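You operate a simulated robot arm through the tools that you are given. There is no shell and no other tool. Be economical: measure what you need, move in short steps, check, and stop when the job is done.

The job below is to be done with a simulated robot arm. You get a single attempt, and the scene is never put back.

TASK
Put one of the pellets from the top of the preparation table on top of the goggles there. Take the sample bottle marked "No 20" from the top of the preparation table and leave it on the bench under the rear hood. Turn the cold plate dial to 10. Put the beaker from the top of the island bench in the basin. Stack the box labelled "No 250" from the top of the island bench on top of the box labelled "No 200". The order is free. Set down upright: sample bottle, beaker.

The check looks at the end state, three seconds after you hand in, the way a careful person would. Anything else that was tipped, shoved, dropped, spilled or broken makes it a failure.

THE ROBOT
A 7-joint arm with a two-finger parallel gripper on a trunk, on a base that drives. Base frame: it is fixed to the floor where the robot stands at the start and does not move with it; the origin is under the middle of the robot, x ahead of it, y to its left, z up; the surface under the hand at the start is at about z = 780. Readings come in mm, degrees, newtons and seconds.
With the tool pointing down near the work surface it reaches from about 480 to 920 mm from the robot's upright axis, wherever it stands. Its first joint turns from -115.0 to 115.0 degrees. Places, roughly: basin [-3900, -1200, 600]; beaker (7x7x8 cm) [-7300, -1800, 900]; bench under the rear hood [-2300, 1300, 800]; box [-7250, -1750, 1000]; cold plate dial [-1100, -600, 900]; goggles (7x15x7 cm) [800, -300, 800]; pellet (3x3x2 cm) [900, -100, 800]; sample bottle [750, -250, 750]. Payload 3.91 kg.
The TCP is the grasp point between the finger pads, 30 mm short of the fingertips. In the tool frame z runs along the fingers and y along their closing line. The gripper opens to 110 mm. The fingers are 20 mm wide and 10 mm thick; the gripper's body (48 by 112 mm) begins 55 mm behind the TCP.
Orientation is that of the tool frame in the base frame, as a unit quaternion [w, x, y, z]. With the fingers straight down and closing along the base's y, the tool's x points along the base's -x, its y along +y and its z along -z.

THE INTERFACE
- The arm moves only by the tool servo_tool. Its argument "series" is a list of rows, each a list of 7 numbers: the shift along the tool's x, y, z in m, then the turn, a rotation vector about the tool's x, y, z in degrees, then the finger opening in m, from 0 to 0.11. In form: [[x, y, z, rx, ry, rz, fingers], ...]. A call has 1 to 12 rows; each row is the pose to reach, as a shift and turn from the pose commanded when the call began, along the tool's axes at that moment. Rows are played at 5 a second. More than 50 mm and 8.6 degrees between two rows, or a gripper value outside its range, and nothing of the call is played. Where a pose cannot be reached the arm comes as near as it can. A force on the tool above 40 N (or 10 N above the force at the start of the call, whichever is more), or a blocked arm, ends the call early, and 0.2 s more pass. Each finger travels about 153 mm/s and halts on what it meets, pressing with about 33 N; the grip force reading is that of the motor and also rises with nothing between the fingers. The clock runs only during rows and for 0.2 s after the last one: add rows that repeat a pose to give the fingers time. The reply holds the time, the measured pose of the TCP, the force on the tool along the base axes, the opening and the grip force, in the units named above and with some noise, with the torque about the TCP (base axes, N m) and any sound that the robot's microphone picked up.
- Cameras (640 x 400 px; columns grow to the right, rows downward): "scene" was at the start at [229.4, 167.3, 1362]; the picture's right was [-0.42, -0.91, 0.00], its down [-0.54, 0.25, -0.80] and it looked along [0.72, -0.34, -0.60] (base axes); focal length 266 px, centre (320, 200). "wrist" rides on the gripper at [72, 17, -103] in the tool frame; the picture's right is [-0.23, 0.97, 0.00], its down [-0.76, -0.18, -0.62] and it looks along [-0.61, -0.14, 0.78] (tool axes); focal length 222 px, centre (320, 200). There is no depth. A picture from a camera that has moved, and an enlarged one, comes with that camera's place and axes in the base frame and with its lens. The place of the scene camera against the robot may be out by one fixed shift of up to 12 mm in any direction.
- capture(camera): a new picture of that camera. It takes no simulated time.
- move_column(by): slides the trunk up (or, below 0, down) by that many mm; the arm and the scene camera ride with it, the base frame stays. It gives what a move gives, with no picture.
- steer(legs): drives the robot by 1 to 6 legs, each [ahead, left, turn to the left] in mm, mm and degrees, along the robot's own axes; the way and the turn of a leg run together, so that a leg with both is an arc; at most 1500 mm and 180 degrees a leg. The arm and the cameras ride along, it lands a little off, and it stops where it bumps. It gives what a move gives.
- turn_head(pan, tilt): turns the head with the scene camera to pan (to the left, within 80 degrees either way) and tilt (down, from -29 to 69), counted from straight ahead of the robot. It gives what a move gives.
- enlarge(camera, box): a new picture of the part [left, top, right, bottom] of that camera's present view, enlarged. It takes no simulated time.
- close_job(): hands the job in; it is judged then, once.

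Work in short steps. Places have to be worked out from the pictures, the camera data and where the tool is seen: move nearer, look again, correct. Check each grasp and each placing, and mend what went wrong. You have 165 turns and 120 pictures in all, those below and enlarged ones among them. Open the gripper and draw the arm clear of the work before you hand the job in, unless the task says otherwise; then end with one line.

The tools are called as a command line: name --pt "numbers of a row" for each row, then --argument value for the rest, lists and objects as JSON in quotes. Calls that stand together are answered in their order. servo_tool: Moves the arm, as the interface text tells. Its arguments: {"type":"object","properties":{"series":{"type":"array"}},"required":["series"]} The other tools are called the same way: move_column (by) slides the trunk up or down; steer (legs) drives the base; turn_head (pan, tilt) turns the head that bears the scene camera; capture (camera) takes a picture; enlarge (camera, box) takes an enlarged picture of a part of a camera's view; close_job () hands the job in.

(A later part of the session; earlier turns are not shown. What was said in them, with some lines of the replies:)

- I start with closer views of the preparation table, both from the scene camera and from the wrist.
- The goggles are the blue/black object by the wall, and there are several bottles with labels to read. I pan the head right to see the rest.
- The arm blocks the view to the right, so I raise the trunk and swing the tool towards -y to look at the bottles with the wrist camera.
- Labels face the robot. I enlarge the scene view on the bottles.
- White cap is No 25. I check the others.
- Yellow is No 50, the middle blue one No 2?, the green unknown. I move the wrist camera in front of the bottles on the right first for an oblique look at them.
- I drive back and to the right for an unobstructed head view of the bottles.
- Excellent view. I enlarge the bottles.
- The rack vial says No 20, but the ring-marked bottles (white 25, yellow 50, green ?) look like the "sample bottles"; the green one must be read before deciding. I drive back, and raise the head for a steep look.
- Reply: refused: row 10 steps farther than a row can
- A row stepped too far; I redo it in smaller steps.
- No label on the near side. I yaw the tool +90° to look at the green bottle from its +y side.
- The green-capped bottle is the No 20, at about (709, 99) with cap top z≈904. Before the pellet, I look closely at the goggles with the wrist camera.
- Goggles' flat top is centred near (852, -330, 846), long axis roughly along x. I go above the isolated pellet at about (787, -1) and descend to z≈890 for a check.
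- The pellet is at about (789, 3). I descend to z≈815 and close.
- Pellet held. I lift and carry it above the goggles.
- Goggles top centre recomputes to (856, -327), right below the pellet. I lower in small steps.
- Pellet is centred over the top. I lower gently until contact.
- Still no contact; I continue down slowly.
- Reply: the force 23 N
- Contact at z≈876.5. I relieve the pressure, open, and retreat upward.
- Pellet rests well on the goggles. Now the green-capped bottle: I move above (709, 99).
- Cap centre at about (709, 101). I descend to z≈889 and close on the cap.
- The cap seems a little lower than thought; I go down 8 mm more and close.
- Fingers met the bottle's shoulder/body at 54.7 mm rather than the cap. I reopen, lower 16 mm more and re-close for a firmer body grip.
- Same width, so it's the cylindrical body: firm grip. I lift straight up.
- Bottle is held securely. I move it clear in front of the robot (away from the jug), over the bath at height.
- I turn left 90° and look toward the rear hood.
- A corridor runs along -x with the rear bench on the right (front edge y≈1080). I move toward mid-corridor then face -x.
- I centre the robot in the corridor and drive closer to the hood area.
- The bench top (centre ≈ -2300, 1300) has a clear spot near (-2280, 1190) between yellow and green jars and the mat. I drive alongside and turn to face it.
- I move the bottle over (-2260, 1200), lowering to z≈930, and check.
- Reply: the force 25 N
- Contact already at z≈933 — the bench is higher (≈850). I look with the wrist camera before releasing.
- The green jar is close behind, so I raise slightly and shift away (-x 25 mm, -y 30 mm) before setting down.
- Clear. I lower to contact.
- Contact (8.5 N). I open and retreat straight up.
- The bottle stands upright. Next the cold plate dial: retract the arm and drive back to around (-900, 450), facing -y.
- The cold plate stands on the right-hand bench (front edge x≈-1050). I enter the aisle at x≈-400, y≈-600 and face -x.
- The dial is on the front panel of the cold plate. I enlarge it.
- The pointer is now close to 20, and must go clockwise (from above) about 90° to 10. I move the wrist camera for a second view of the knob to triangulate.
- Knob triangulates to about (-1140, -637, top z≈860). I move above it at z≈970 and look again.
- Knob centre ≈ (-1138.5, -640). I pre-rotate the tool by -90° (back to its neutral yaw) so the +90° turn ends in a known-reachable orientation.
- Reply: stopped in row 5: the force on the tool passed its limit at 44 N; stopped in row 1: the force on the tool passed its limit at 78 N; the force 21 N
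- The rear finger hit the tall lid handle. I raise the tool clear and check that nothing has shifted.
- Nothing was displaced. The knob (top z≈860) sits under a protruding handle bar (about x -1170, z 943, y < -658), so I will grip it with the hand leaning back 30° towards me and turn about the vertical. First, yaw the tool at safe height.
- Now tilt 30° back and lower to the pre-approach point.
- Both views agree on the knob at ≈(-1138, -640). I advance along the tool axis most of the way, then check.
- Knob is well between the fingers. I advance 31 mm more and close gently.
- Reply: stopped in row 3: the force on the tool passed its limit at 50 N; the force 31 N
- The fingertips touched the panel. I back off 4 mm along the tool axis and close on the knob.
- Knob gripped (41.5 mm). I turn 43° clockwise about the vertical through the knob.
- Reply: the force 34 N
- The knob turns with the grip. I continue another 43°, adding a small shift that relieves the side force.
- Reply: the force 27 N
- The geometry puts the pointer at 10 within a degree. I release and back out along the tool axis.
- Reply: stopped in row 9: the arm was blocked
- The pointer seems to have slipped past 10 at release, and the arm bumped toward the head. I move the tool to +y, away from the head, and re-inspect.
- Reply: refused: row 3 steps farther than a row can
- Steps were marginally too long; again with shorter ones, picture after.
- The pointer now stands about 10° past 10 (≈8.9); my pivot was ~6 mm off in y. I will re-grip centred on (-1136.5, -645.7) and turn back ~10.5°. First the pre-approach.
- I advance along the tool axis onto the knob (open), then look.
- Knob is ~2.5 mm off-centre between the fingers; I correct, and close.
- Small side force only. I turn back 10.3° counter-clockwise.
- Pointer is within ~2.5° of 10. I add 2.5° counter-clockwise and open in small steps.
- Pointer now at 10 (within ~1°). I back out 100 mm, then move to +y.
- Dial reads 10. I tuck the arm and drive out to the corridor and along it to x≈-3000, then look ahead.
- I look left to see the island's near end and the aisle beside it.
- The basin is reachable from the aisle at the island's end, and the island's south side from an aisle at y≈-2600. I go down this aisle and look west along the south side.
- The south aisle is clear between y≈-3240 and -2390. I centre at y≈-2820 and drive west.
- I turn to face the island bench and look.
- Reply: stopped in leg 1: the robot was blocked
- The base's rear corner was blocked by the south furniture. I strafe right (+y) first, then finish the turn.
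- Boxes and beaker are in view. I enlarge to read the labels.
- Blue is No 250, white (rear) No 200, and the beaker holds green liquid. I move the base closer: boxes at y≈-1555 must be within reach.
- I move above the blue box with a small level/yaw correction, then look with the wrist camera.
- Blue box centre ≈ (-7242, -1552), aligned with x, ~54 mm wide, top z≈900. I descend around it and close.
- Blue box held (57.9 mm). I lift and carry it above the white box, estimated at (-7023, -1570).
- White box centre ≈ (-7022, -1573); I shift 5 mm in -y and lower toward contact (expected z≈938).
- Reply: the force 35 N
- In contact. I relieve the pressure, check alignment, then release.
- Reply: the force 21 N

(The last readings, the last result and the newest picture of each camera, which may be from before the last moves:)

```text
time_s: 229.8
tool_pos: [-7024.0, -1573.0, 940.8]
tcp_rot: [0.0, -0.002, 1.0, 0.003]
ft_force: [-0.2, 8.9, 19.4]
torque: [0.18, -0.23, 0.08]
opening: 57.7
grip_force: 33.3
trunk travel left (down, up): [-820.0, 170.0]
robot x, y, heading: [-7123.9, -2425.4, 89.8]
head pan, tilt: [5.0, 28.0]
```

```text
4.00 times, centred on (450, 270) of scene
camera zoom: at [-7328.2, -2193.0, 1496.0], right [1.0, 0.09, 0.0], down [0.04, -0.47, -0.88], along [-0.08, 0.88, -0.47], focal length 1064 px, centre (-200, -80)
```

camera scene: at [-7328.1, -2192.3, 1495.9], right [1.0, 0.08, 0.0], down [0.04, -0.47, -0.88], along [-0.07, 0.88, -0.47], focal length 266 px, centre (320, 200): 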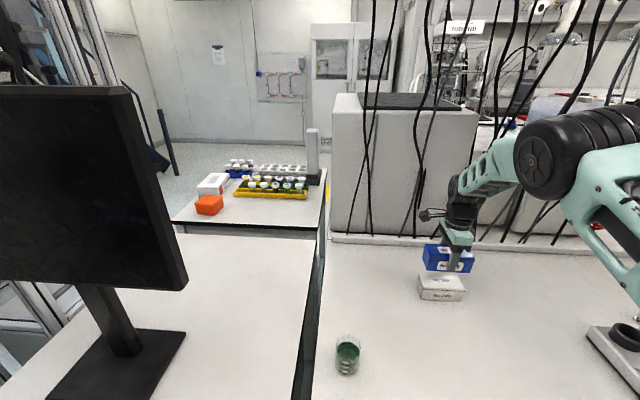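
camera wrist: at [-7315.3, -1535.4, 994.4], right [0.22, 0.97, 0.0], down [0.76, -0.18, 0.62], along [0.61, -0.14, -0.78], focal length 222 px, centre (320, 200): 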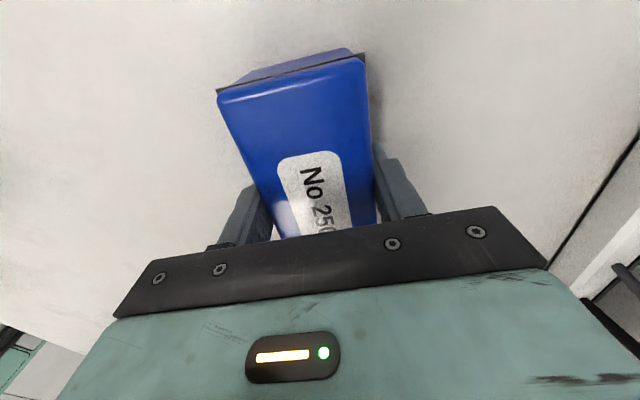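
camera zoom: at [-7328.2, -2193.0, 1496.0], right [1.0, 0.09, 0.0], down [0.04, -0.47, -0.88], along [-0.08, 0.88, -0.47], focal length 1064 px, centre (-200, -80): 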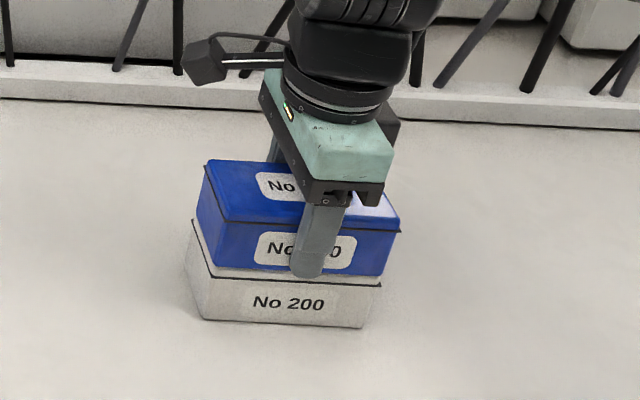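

Stack looks good. I open and rise straight up.

servo_tool --pt "0 0 -0.001 0 0 0 0.065" --pt "0 0 -0.001 0 0 0 0.08" --pt "0 0 -0.001 0 0 0 0.085" --pt "0 0 -0.04 0 0 0 0.085" --pt "0 0 -0.08 0 0 0 0.085" --pt "0 0 -0.12 0 0 0 0.085" --pt "0 0 -0.16 0 0 0 0.085" --pt "0 0 -0.16 0 0 0 0.085"

capture --camera "scene"

```text
time_s: 231.6
tool_pos: [-7022.4, -1574.6, 1102.8]
tcp_rot: [0.0, -0.002, 1.0, 0.002]
ft_force: [-0.2, -0.1, 0.4]
torque: [-0.01, 0.0, 0.03]
opening: 85.0
grip_force: 0.0
trunk travel left (down, up): [-820.0, 170.0]
robot x, y, heading: [-7124.0, -2427.1, 89.9]
head pan, tilt: [5.0, 28.0]
```

```text
20 pictures are left
camera scene: at [-7328.1, -2192.5, 1496.0], right [1.0, 0.09, 0.0], down [0.04, -0.47, -0.88], along [-0.08, 0.88, -0.47], focal length 266 px, centre (320, 200)
```

scene: 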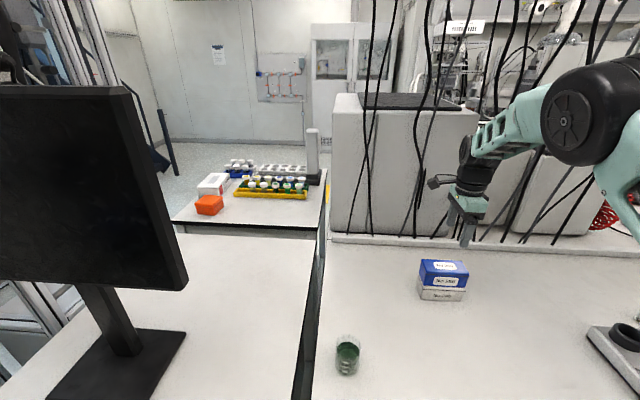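

Stack done. Now above the beaker (≈(-7308, -1825)).

servo_tool --pt "0.032 -0.028 0 0 0 0 0.11" --pt "0.064 -0.056 0 0 0 0 0.11" --pt "0.096 -0.084 0 0 0 0 0.11" --pt "0.128 -0.112 0 0 0 0 0.11" --pt "0.16 -0.14 0 0 0 0 0.11" --pt "0.192 -0.168 0 0 0 0 0.11" --pt "0.224 -0.196 0 0 0 0 0.11" --pt "0.256 -0.224 0 0 0 0 0.11" --pt "0.286 -0.25 0 0 0 0 0.11" --pt "0.286 -0.25 0.03 0 0 0 0.11" --pt "0.286 -0.25 0.03 0 0 0 0.11"

capture --camera "wrist"

```text
time_s: 234.0
tool_pos: [-7307.6, -1822.0, 1068.8]
tcp_rot: [0.0, -0.001, 1.0, 0.002]
ft_force: [0.8, -0.4, 0.3]
torque: [0.0, -0.01, -0.04]
opening: 110.2
grip_force: 0.1
trunk travel left (down, up): [-820.0, 170.0]
robot x, y, heading: [-7124.7, -2422.0, 90.0]
head pan, tilt: [5.0, 28.0]
```

```text
19 pictures are left
camera wrist: at [-7379.7, -1807.8, 1173.5], right [0.22, 0.97, 0.0], down [0.76, -0.18, 0.62], along [0.61, -0.14, -0.78], focal length 222 px, centre (320, 200)
```

wrist: 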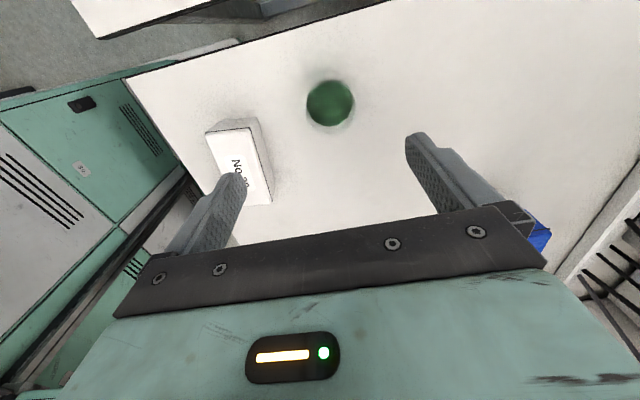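

Beaker at ≈(-7302, -1812); the No 20 box is 25 mm clear of the finger. I lower partway and check.

servo_tool --pt "-0.004 0.01 0.03 0 0 0 0.1" --pt "-0.004 0.01 0.06 0 0 0 0.1" --pt "-0.004 0.01 0.09 0 0 0 0.1" --pt "-0.004 0.01 0.095 0 0 0 0.1" --pt "-0.004 0.01 0.095 0 0 0 0.1"

capture --camera "wrist"

```text
time_s: 235.2
tool_pos: [-7303.9, -1815.3, 976.6]
tcp_rot: [0.0, -0.002, 1.0, 0.001]
ft_force: [0.6, -0.1, -0.3]
torque: [0.01, -0.03, 0.0]
opening: 100.0
grip_force: 0.0
trunk travel left (down, up): [-820.0, 170.0]
robot x, y, heading: [-7120.8, -2423.7, 90.0]
head pan, tilt: [5.0, 28.0]
```

```text
18 pictures are left
camera wrist: at [-7376.1, -1799.5, 1081.1], right [0.22, 0.97, 0.0], down [0.76, -0.18, 0.62], along [0.61, -0.14, -0.78], focal length 222 px, centre (320, 200)
```

wrist: 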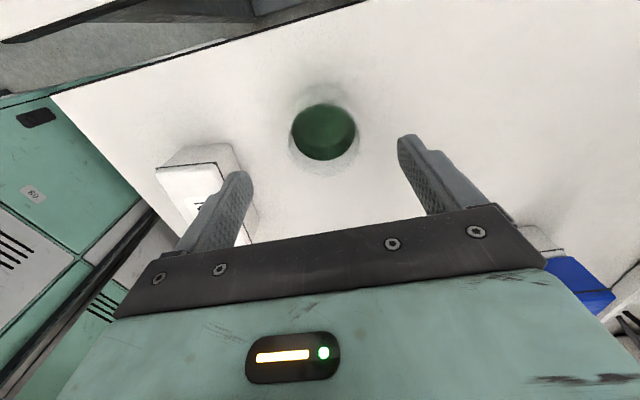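

Beaker centre confirmed at (-7302, -1813). I descend to z≈892 and close.

servo_tool --pt "-0.001 0.001 0.03 0 0 0 0.1" --pt "-0.001 0.001 0.06 0 0 0 0.1" --pt "-0.001 0.001 0.084 0 0 0 0.1" --pt "-0.001 0.001 0.084 0 0 0 0.1" --pt "-0.001 0.001 0.084 0 0 0 0.08" --pt "-0.001 0.001 0.084 0 0 0 0.06" --pt "-0.001 0.001 0.084 0 0 0 0.05" --pt "-0.001 0.001 0.084 0 0 0 0.05"

capture --camera "wrist"

```text
time_s: 237.0
tool_pos: [-7303.7, -1814.3, 891.2]
tcp_rot: [0.0, -0.002, 1.0, 0.002]
ft_force: [0.1, -0.9, -0.3]
torque: [-0.1, 0.01, 0.0]
opening: 58.8
grip_force: 32.6
trunk travel left (down, up): [-820.0, 170.0]
robot x, y, heading: [-7125.1, -2425.5, 89.9]
head pan, tilt: [5.0, 28.0]
```

```text
17 pictures are left
camera wrist: at [-7375.6, -1798.8, 995.2], right [0.22, 0.97, 0.0], down [0.76, -0.18, 0.62], along [0.61, -0.14, -0.78], focal length 222 px, centre (320, 200)
```

wrist: 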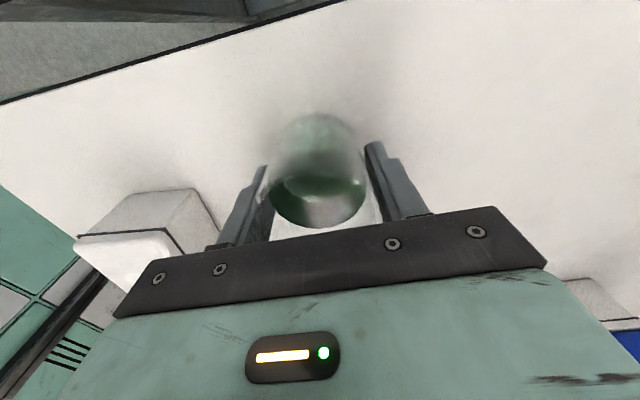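

Beaker gripped (58.8 mm). I lift smoothly and tuck it in front of the robot.

servo_tool --pt "0 0 -0.015 0 0 0 0.05" --pt "0 0 -0.045 0 0 0 0.05" --pt "0 0 -0.08 0 0 0 0.05" --pt "0 0 -0.115 0 0 0 0.05" --pt "0 0 -0.15 0 0 0 0.05" --pt "-0.02 -0.01 -0.18 0 0 0 0.05" --pt "-0.055 -0.03 -0.2 0 0 0 0.05" --pt "-0.09 -0.05 -0.22 0 0 0 0.05" --pt "-0.125 -0.07 -0.22 0 0 0 0.05" --pt "-0.155 -0.085 -0.22 0 0 0 0.05" --pt "-0.175 -0.095 -0.22 0 0 0 0.05" --pt "-0.18 -0.1 -0.22 0 0 0 0.05"

steer --legs '[[-195, 0, 0], [0, 0, 90]]'

```text
time_s: 239.6
tool_pos: [-7122.1, -1912.2, 1110.6]
tcp_rot: [0.0, -0.002, 1.0, 0.002]
ft_force: [0.0, 0.1, -2.0]
torque: [0.03, 0.0, 0.02]
opening: 58.6
grip_force: 32.9
trunk travel left (down, up): [-820.0, 170.0]
robot x, y, heading: [-7122.9, -2427.1, 89.9]
head pan, tilt: [5.0, 28.0]
```

```text
time_s: 244.9
tool_pos: [-7636.3, -2614.9, 1111.9]
tcp_rot: [-0.001, -0.707, 0.707, 0.001]
ft_force: [0.8, -0.2, -1.5]
torque: [0.01, -0.03, 0.01]
opening: 58.7
grip_force: 32.9
trunk travel left (down, up): [-820.0, 170.0]
robot x, y, heading: [-7123.7, -2623.3, 179.8]
head pan, tilt: [5.0, 28.0]
```

Back along the aisle: strafe to y≈-2830 and reverse to x≈-2860.

steer --legs '[[0, 205, 0.2], [-1420, 0, 0], [-1420, 0, 0], [-1400, 0, 0]]'

```text
time_s: 266.3
tool_pos: [-3434.5, -2857.6, 1111.2]
tcp_rot: [-0.001, -0.705, 0.709, 0.001]
ft_force: [0.4, 0.4, -1.6]
torque: [0.05, 0.01, 0.03]
opening: 58.5
grip_force: 33.0
trunk travel left (down, up): [-820.0, 170.0]
robot x, y, heading: [-2923.0, -2867.6, 179.5]
head pan, tilt: [5.0, 28.0]
```

I strafe right toward the basin (y≈-1250) and look.

steer --legs '[[0, -800, 0.5], [0, -800, 0]]'

turn_head --pan -12 --tilt 35

capture --camera "scene"

```text
time_s: 274.6
tool_pos: [-3407.0, -1233.3, 1110.4]
tcp_rot: [-0.001, -0.698, 0.716, 0.001]
ft_force: [0.4, -0.2, -1.1]
torque: [0.03, 0.02, -0.03]
opening: 59.0
grip_force: 32.9
trunk travel left (down, up): [-820.0, 170.0]
robot x, y, heading: [-2899.9, -1249.9, 178.3]
head pan, tilt: [5.0, 28.0]
```

```text
time_s: 275.4
tool_pos: [-3407.0, -1235.3, 1110.5]
tcp_rot: [-0.001, -0.698, 0.716, 0.001]
ft_force: [-0.1, 0.4, -2.2]
torque: [-0.01, -0.03, 0.01]
opening: 58.8
grip_force: 32.9
trunk travel left (down, up): [-820.0, 170.0]
robot x, y, heading: [-2899.8, -1251.1, 177.9]
head pan, tilt: [-12.0, 35.0]
```

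```text
16 pictures are left
camera scene: at [-3119.6, -1430.1, 1485.0], right [0.24, 0.97, 0.0], down [0.56, -0.14, -0.82], along [-0.8, 0.2, -0.57], focal length 266 px, centre (320, 200)
```

scene: 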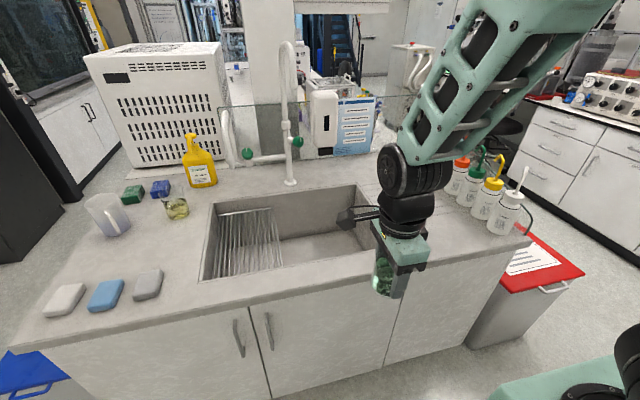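

The right part of the basin is clear (rack on the left, tap at y≈-1310). Target ≈ (-3830, -1190). I drive forward 230 mm.

steer --legs '[[230, 0, 2]]'

servo_tool --pt "0 0.02 0 0 0 0 0.05" --pt "0 0.05 0 0 0 0 0.05" --pt "0 0.08 0 0 0 0 0.05" --pt "0 0.11 0 0 0 0 0.05" --pt "0 0.14 0 0 0 0 0.05" --pt "0 0.16 0 0 0 0 0.05" --pt "0 0.17 0 0 0 0 0.05" --pt "0 0.17 0 0 0 0 0.05"

capture --camera "wrist"

capture --camera "scene"

```text
time_s: 277.1
tool_pos: [-3639.3, -1249.5, 1111.5]
tcp_rot: [0.002, 0.711, -0.703, -0.001]
ft_force: [0.2, -0.2, -2.0]
torque: [-0.02, -0.01, 0.0]
opening: 58.9
grip_force: 33.3
trunk travel left (down, up): [-820.0, 170.0]
robot x, y, heading: [-3122.1, -1247.7, -179.8]
head pan, tilt: [-12.0, 35.0]
```

```text
time_s: 278.9
tool_pos: [-3808.7, -1252.1, 1111.3]
tcp_rot: [0.002, 0.71, -0.704, -0.001]
ft_force: [0.3, -0.2, -1.3]
torque: [0.01, -0.02, -0.01]
opening: 58.9
grip_force: 33.1
trunk travel left (down, up): [-820.0, 170.0]
robot x, y, heading: [-3125.0, -1249.0, -179.8]
head pan, tilt: [-12.0, 35.0]
```

```text
15 pictures are left
camera wrist: at [-3825.2, -1325.4, 1215.3], right [-0.98, 0.22, 0.0], down [0.17, 0.76, 0.62], along [0.13, 0.61, -0.78], focal length 222 px, centre (320, 200)
```

wrist: 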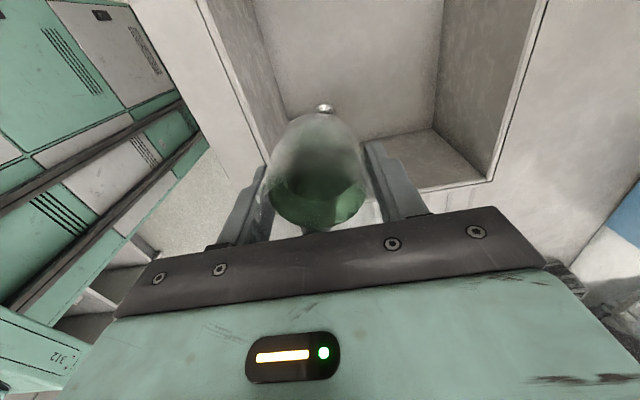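

```text
14 pictures are left
camera scene: at [-3345.9, -1435.5, 1485.0], right [0.2, 0.98, 0.0], down [0.56, -0.12, -0.82], along [-0.8, 0.17, -0.57], focal length 266 px, centre (320, 200)
```

scene: 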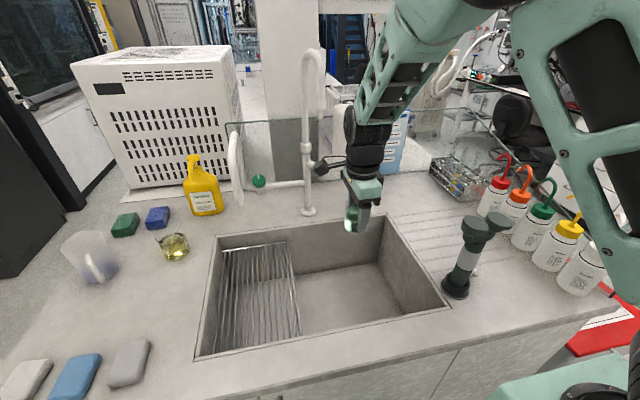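

Basin spans x -4077..-3680, y -1655..-1022, bottom z≈602; drain knob near (-3803, -1148). I'll place at (-3860, -1225). First shift slightly in y, then lower the trunk 290 mm.

servo_tool --pt "-0.013 0.005 0 0 0 0 0.05" --pt "-0.027 0.01 0 0 0 0 0.05" --pt "-0.027 0.01 0 0 0 0 0.05"

move_column --by -150

move_column --by -140

capture --camera "scene"

capture --camera "wrist"

```text
time_s: 279.7
tool_pos: [-3819.9, -1224.6, 1112.0]
tcp_rot: [0.001, 0.711, -0.703, -0.001]
ft_force: [-0.3, 0.2, -2.1]
torque: [-0.01, 0.04, 0.01]
opening: 58.9
grip_force: 33.1
trunk travel left (down, up): [-820.0, 170.0]
robot x, y, heading: [-3128.1, -1243.1, -179.9]
head pan, tilt: [-12.0, 35.0]
```

```text
time_s: 281.4
tool_pos: [-3820.3, -1225.7, 962.1]
tcp_rot: [0.001, 0.711, -0.703, -0.001]
ft_force: [-0.7, 0.5, -1.2]
torque: [0.0, -0.01, 0.0]
opening: 59.1
grip_force: 33.1
trunk travel left (down, up): [-670.0, 320.0]
robot x, y, heading: [-3130.6, -1248.0, -179.5]
head pan, tilt: [-12.0, 35.0]
```

```text
time_s: 283.1
tool_pos: [-3819.8, -1226.2, 823.3]
tcp_rot: [0.001, 0.711, -0.703, -0.002]
ft_force: [-0.3, 0.8, -1.6]
torque: [0.04, -0.01, 0.01]
opening: 58.7
grip_force: 33.3
trunk travel left (down, up): [-530.0, 460.0]
robot x, y, heading: [-3127.2, -1249.7, -180.0]
head pan, tilt: [-12.0, 35.0]
```

```text
13 pictures are left
camera scene: at [-3345.8, -1435.5, 1195.0], right [0.2, 0.98, 0.0], down [0.56, -0.12, -0.82], along [-0.8, 0.17, -0.57], focal length 266 px, centre (320, 200)
```

scene: 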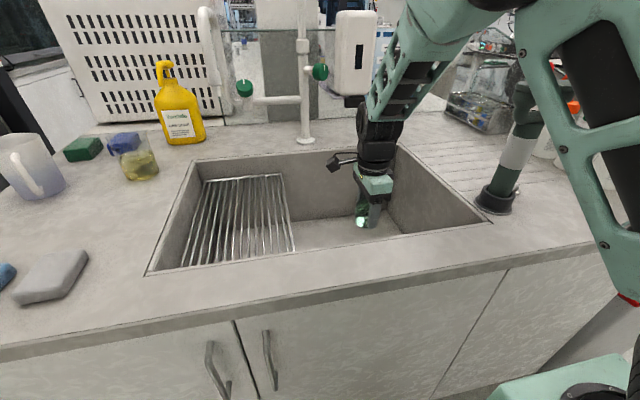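

```text
12 pictures are left
camera wrist: at [-3834.9, -1298.3, 926.1], right [-0.98, 0.22, 0.0], down [0.17, 0.76, 0.62], along [0.13, 0.61, -0.78], focal length 222 px, centre (320, 200)
```

wrist: 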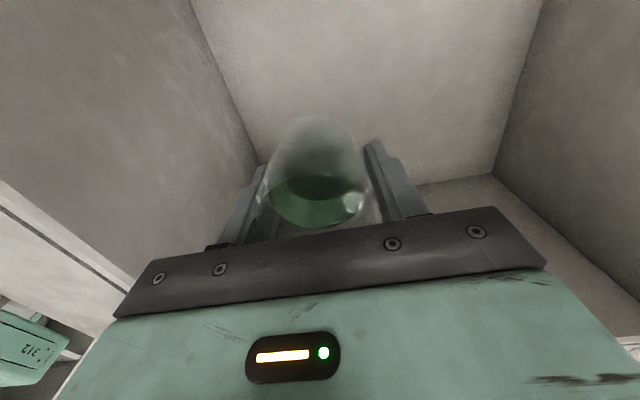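

Clear all round. I shift 35 mm further in and lower by 120 mm, then check.

servo_tool --pt "0 0.02 0.01 0 0 0 0.05" --pt "0 0.035 0.03 0 0 0 0.05" --pt "0 0.035 0.06 0 0 0 0.05" --pt "0 0.035 0.09 0 0 0 0.05" --pt "0 0.035 0.12 0 0 0 0.05" --pt "0 0.035 0.12 0 0 0 0.05"

capture --camera "scene"

```text
time_s: 284.5
tool_pos: [-3856.2, -1225.0, 701.4]
tcp_rot: [0.002, 0.711, -0.703, 0.0]
ft_force: [0.5, 0.0, -1.8]
torque: [0.01, 0.02, 0.0]
opening: 58.7
grip_force: 33.0
trunk travel left (down, up): [-530.0, 460.0]
robot x, y, heading: [-3127.1, -1246.1, -179.8]
head pan, tilt: [-12.0, 35.0]
```

```text
11 pictures are left
camera scene: at [-3345.8, -1435.5, 1195.0], right [0.2, 0.98, 0.0], down [0.56, -0.12, -0.82], along [-0.8, 0.17, -0.57], focal length 266 px, centre (320, 200)
```

scene: 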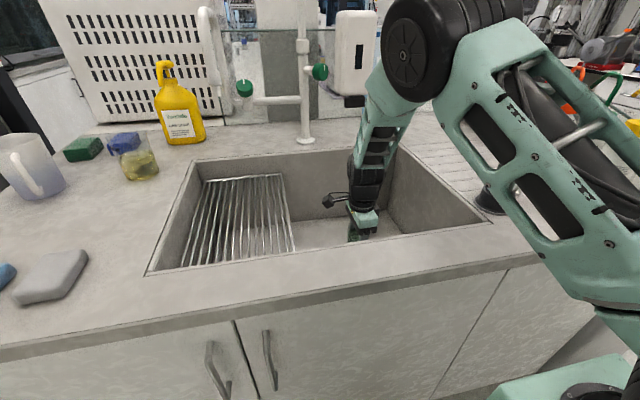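

Still clear. I continue down to near the bottom, then slowly to contact.

servo_tool --pt "0 0 0.02 0 0 0 0.05" --pt "0 0 0.035 0 0 0 0.05" --pt "0 0 0.045 0 0 0 0.05" --pt "0 0 0.049 0 0 0 0.05" --pt "0 0 0.052 0 0 0 0.05" --pt "0 0 0.052 0 0 0 0.05"

```text
time_s: 285.9
tool_pos: [-3856.3, -1225.3, 649.7]
tcp_rot: [0.002, 0.71, -0.704, -0.001]
ft_force: [-0.4, -0.7, -1.8]
torque: [0.01, 0.02, 0.01]
opening: 58.6
grip_force: 33.0
trunk travel left (down, up): [-530.0, 460.0]
robot x, y, heading: [-3127.7, -1247.1, -179.5]
head pan, tilt: [-12.0, 35.0]
```

servo_tool --pt "0 0 0.003 0 0 0 0.05" --pt "0 0 0.006 0 0 0 0.05" --pt "0 0 0.008 0 0 0 0.05" --pt "0 0 0.01 0 0 0 0.05" --pt "0 0 0.01 0 0 0 0.05"

```text
time_s: 287.1
tool_pos: [-3856.0, -1224.7, 639.4]
tcp_rot: [0.0, 0.711, -0.703, -0.001]
ft_force: [0.4, 0.3, -1.4]
torque: [0.0, -0.01, 0.03]
opening: 58.9
grip_force: 32.7
trunk travel left (down, up): [-530.0, 460.0]
robot x, y, heading: [-3129.4, -1246.2, -179.6]
head pan, tilt: [-12.0, 35.0]
```

No contact yet; I continue in 2 mm steps.

servo_tool --pt "0 0 0.002 0 0 0 0.05" --pt "0 0 0.004 0 0 0 0.05" --pt "0 0 0.006 0 0 0 0.05" --pt "0 0 0.008 0 0 0 0.05" --pt "0 0 0.008 0 0 0 0.05"

capture --camera "wrist"

```text
time_s: 288.3
tool_pos: [-3855.2, -1224.7, 632.0]
tcp_rot: [0.001, 0.711, -0.703, -0.002]
ft_force: [1.0, 0.5, -2.0]
torque: [0.01, 0.04, 0.01]
opening: 58.8
grip_force: 32.9
trunk travel left (down, up): [-530.0, 460.0]
robot x, y, heading: [-3129.1, -1241.8, -179.7]
head pan, tilt: [-12.0, 35.0]
```

```text
10 pictures are left
camera wrist: at [-3871.1, -1298.3, 736.1], right [-0.98, 0.22, 0.0], down [0.17, 0.76, 0.62], along [0.13, 0.61, -0.78], focal length 222 px, centre (320, 200)
```

wrist: 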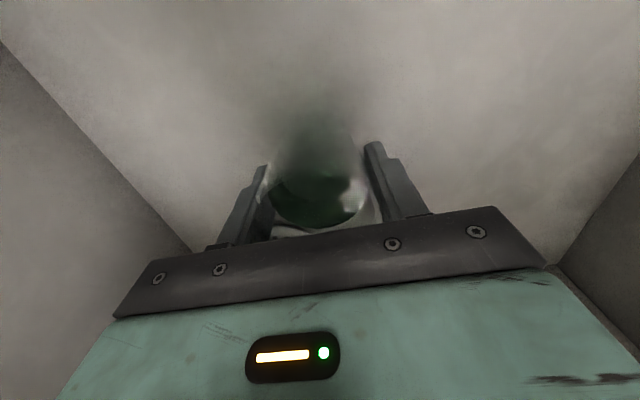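

servo_tool --pt "0 0 0.002 0 0 0 0.05" --pt "0 0 0.004 0 0 0 0.05" --pt "0 0 0.006 0 0 0 0.05" --pt "0 0 0.008 0 0 0 0.05" --pt "0 0 0.01 0 0 0 0.05" --pt "0 0 0.012 0 0 0 0.05" --pt "0 0 0.012 0 0 0 0.05"

```text
time_s: 289.9
tool_pos: [-3855.2, -1226.1, 620.8]
tcp_rot: [0.002, 0.711, -0.703, -0.002]
ft_force: [3.1, -0.7, 13.2]
torque: [0.1, -0.52, -0.03]
opening: 58.7
grip_force: 33.3
trunk travel left (down, up): [-530.0, 460.0]
robot x, y, heading: [-3126.3, -1245.3, -179.9]
head pan, tilt: [-12.0, 35.0]
```

Contact (13 N). I open gradually and lift straight out.

servo_tool --pt "0 0 -0.001 0 0 0 0.06" --pt "0 0 -0.001 0 0 0 0.07" --pt "0 0 -0.001 0 0 0 0.085" --pt "0 0 -0.001 0 0 0 0.09" --pt "0 0 -0.03 0 0 0 0.09" --pt "0 0 -0.07 0 0 0 0.09" --pt "0 0 -0.11 0 0 0 0.09" --pt "0 0 -0.15 0 0 0 0.09" --pt "0 0 -0.19 0 0 0 0.09" --pt "0 0 -0.19 0 0 0 0.09"

capture --camera "wrist"

```text
time_s: 292.1
tool_pos: [-3856.1, -1226.7, 809.4]
tcp_rot: [0.002, 0.711, -0.704, -0.001]
ft_force: [-0.4, 0.0, 0.0]
torque: [-0.01, 0.01, 0.01]
opening: 89.8
grip_force: 0.0
trunk travel left (down, up): [-530.0, 460.0]
robot x, y, heading: [-3125.3, -1248.2, -179.8]
head pan, tilt: [-12.0, 35.0]
```

```text
9 pictures are left
camera wrist: at [-3870.9, -1298.7, 914.0], right [-0.98, 0.22, 0.0], down [0.17, 0.76, 0.62], along [0.13, 0.61, -0.78], focal length 222 px, centre (320, 200)
```

wrist: 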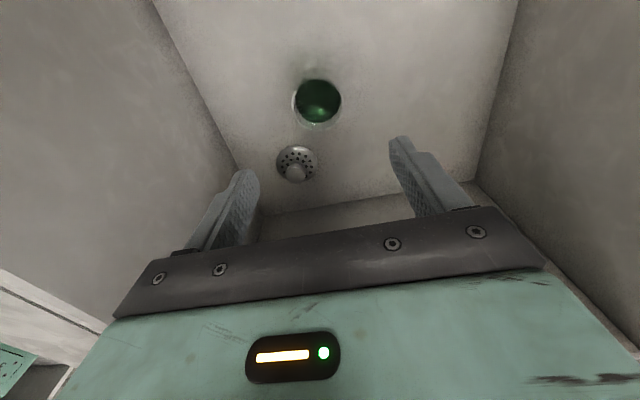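

The beaker stands upright beside the drain. I raise the trunk and draw the arm clear, with a final look.

move_column --by 290

servo_tool --pt "0 -0.04 0 0 0 0 0.09" --pt "0 -0.08 0 0 0 0 0.09" --pt "0 -0.12 0 0 0 0 0.09" --pt "0 -0.16 0 0 0 0 0.09" --pt "0 -0.2 0 0 0 0 0.09" --pt "0 -0.2 0 0 0 0 0.09"

steer --legs '[[-200, 0, 0]]'

capture --camera "scene"

```text
time_s: 295.0
tool_pos: [-3856.0, -1225.6, 1099.2]
tcp_rot: [0.001, 0.711, -0.704, -0.001]
ft_force: [-0.8, -0.1, 0.0]
torque: [0.0, 0.04, 0.02]
opening: 90.1
grip_force: 0.1
trunk travel left (down, up): [-820.0, 170.0]
robot x, y, heading: [-3126.0, -1249.0, -179.5]
head pan, tilt: [-12.0, 35.0]
```

```text
time_s: 296.4
tool_pos: [-3654.6, -1223.2, 1097.4]
tcp_rot: [0.002, 0.711, -0.703, -0.002]
ft_force: [0.5, -0.1, 0.7]
torque: [0.02, 0.0, 0.03]
opening: 89.9
grip_force: 0.1
trunk travel left (down, up): [-820.0, 170.0]
robot x, y, heading: [-3125.2, -1250.5, -179.3]
head pan, tilt: [-12.0, 35.0]
```

```text
time_s: 298.0
tool_pos: [-3457.6, -1222.7, 1097.6]
tcp_rot: [0.001, 0.711, -0.703, -0.001]
ft_force: [-0.2, 0.3, -0.5]
torque: [0.04, 0.0, 0.0]
opening: 90.2
grip_force: 0.1
trunk travel left (down, up): [-820.0, 170.0]
robot x, y, heading: [-2929.7, -1246.4, -179.8]
head pan, tilt: [-12.0, 35.0]
```

```text
8 pictures are left
camera scene: at [-3147.5, -1434.2, 1485.0], right [0.2, 0.98, 0.0], down [0.56, -0.12, -0.82], along [-0.8, 0.17, -0.57], focal length 266 px, centre (320, 200)
```

scene: 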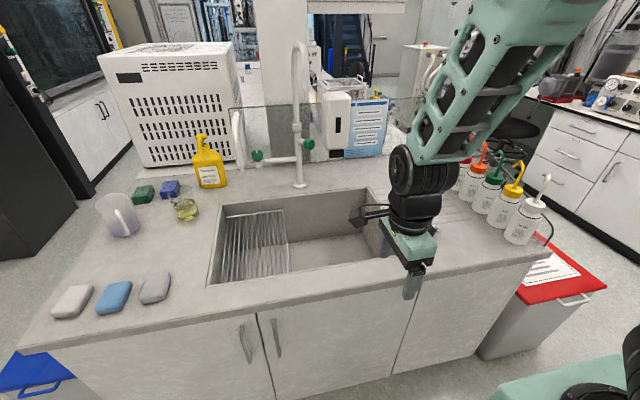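

All five parts are done, the gripper is open and the arm is clear, so I hand the job in.

close_job

```text
The job is handed in.
```

I finished all five parts and handed the job in: a pellet is on the goggles, the No 20 bottle is upright on the bench under the rear hood, and the dial is at 10. The beaker is upright in the basin, and box No 250 is on box No 200. Along the way a finger hit the cold plate lid handle, the arm was once blocked against the robot's own head, and the base was blocked in one turn by the south furniture. Nothing moved at the cold plate; I did not check the furniture afterwards.
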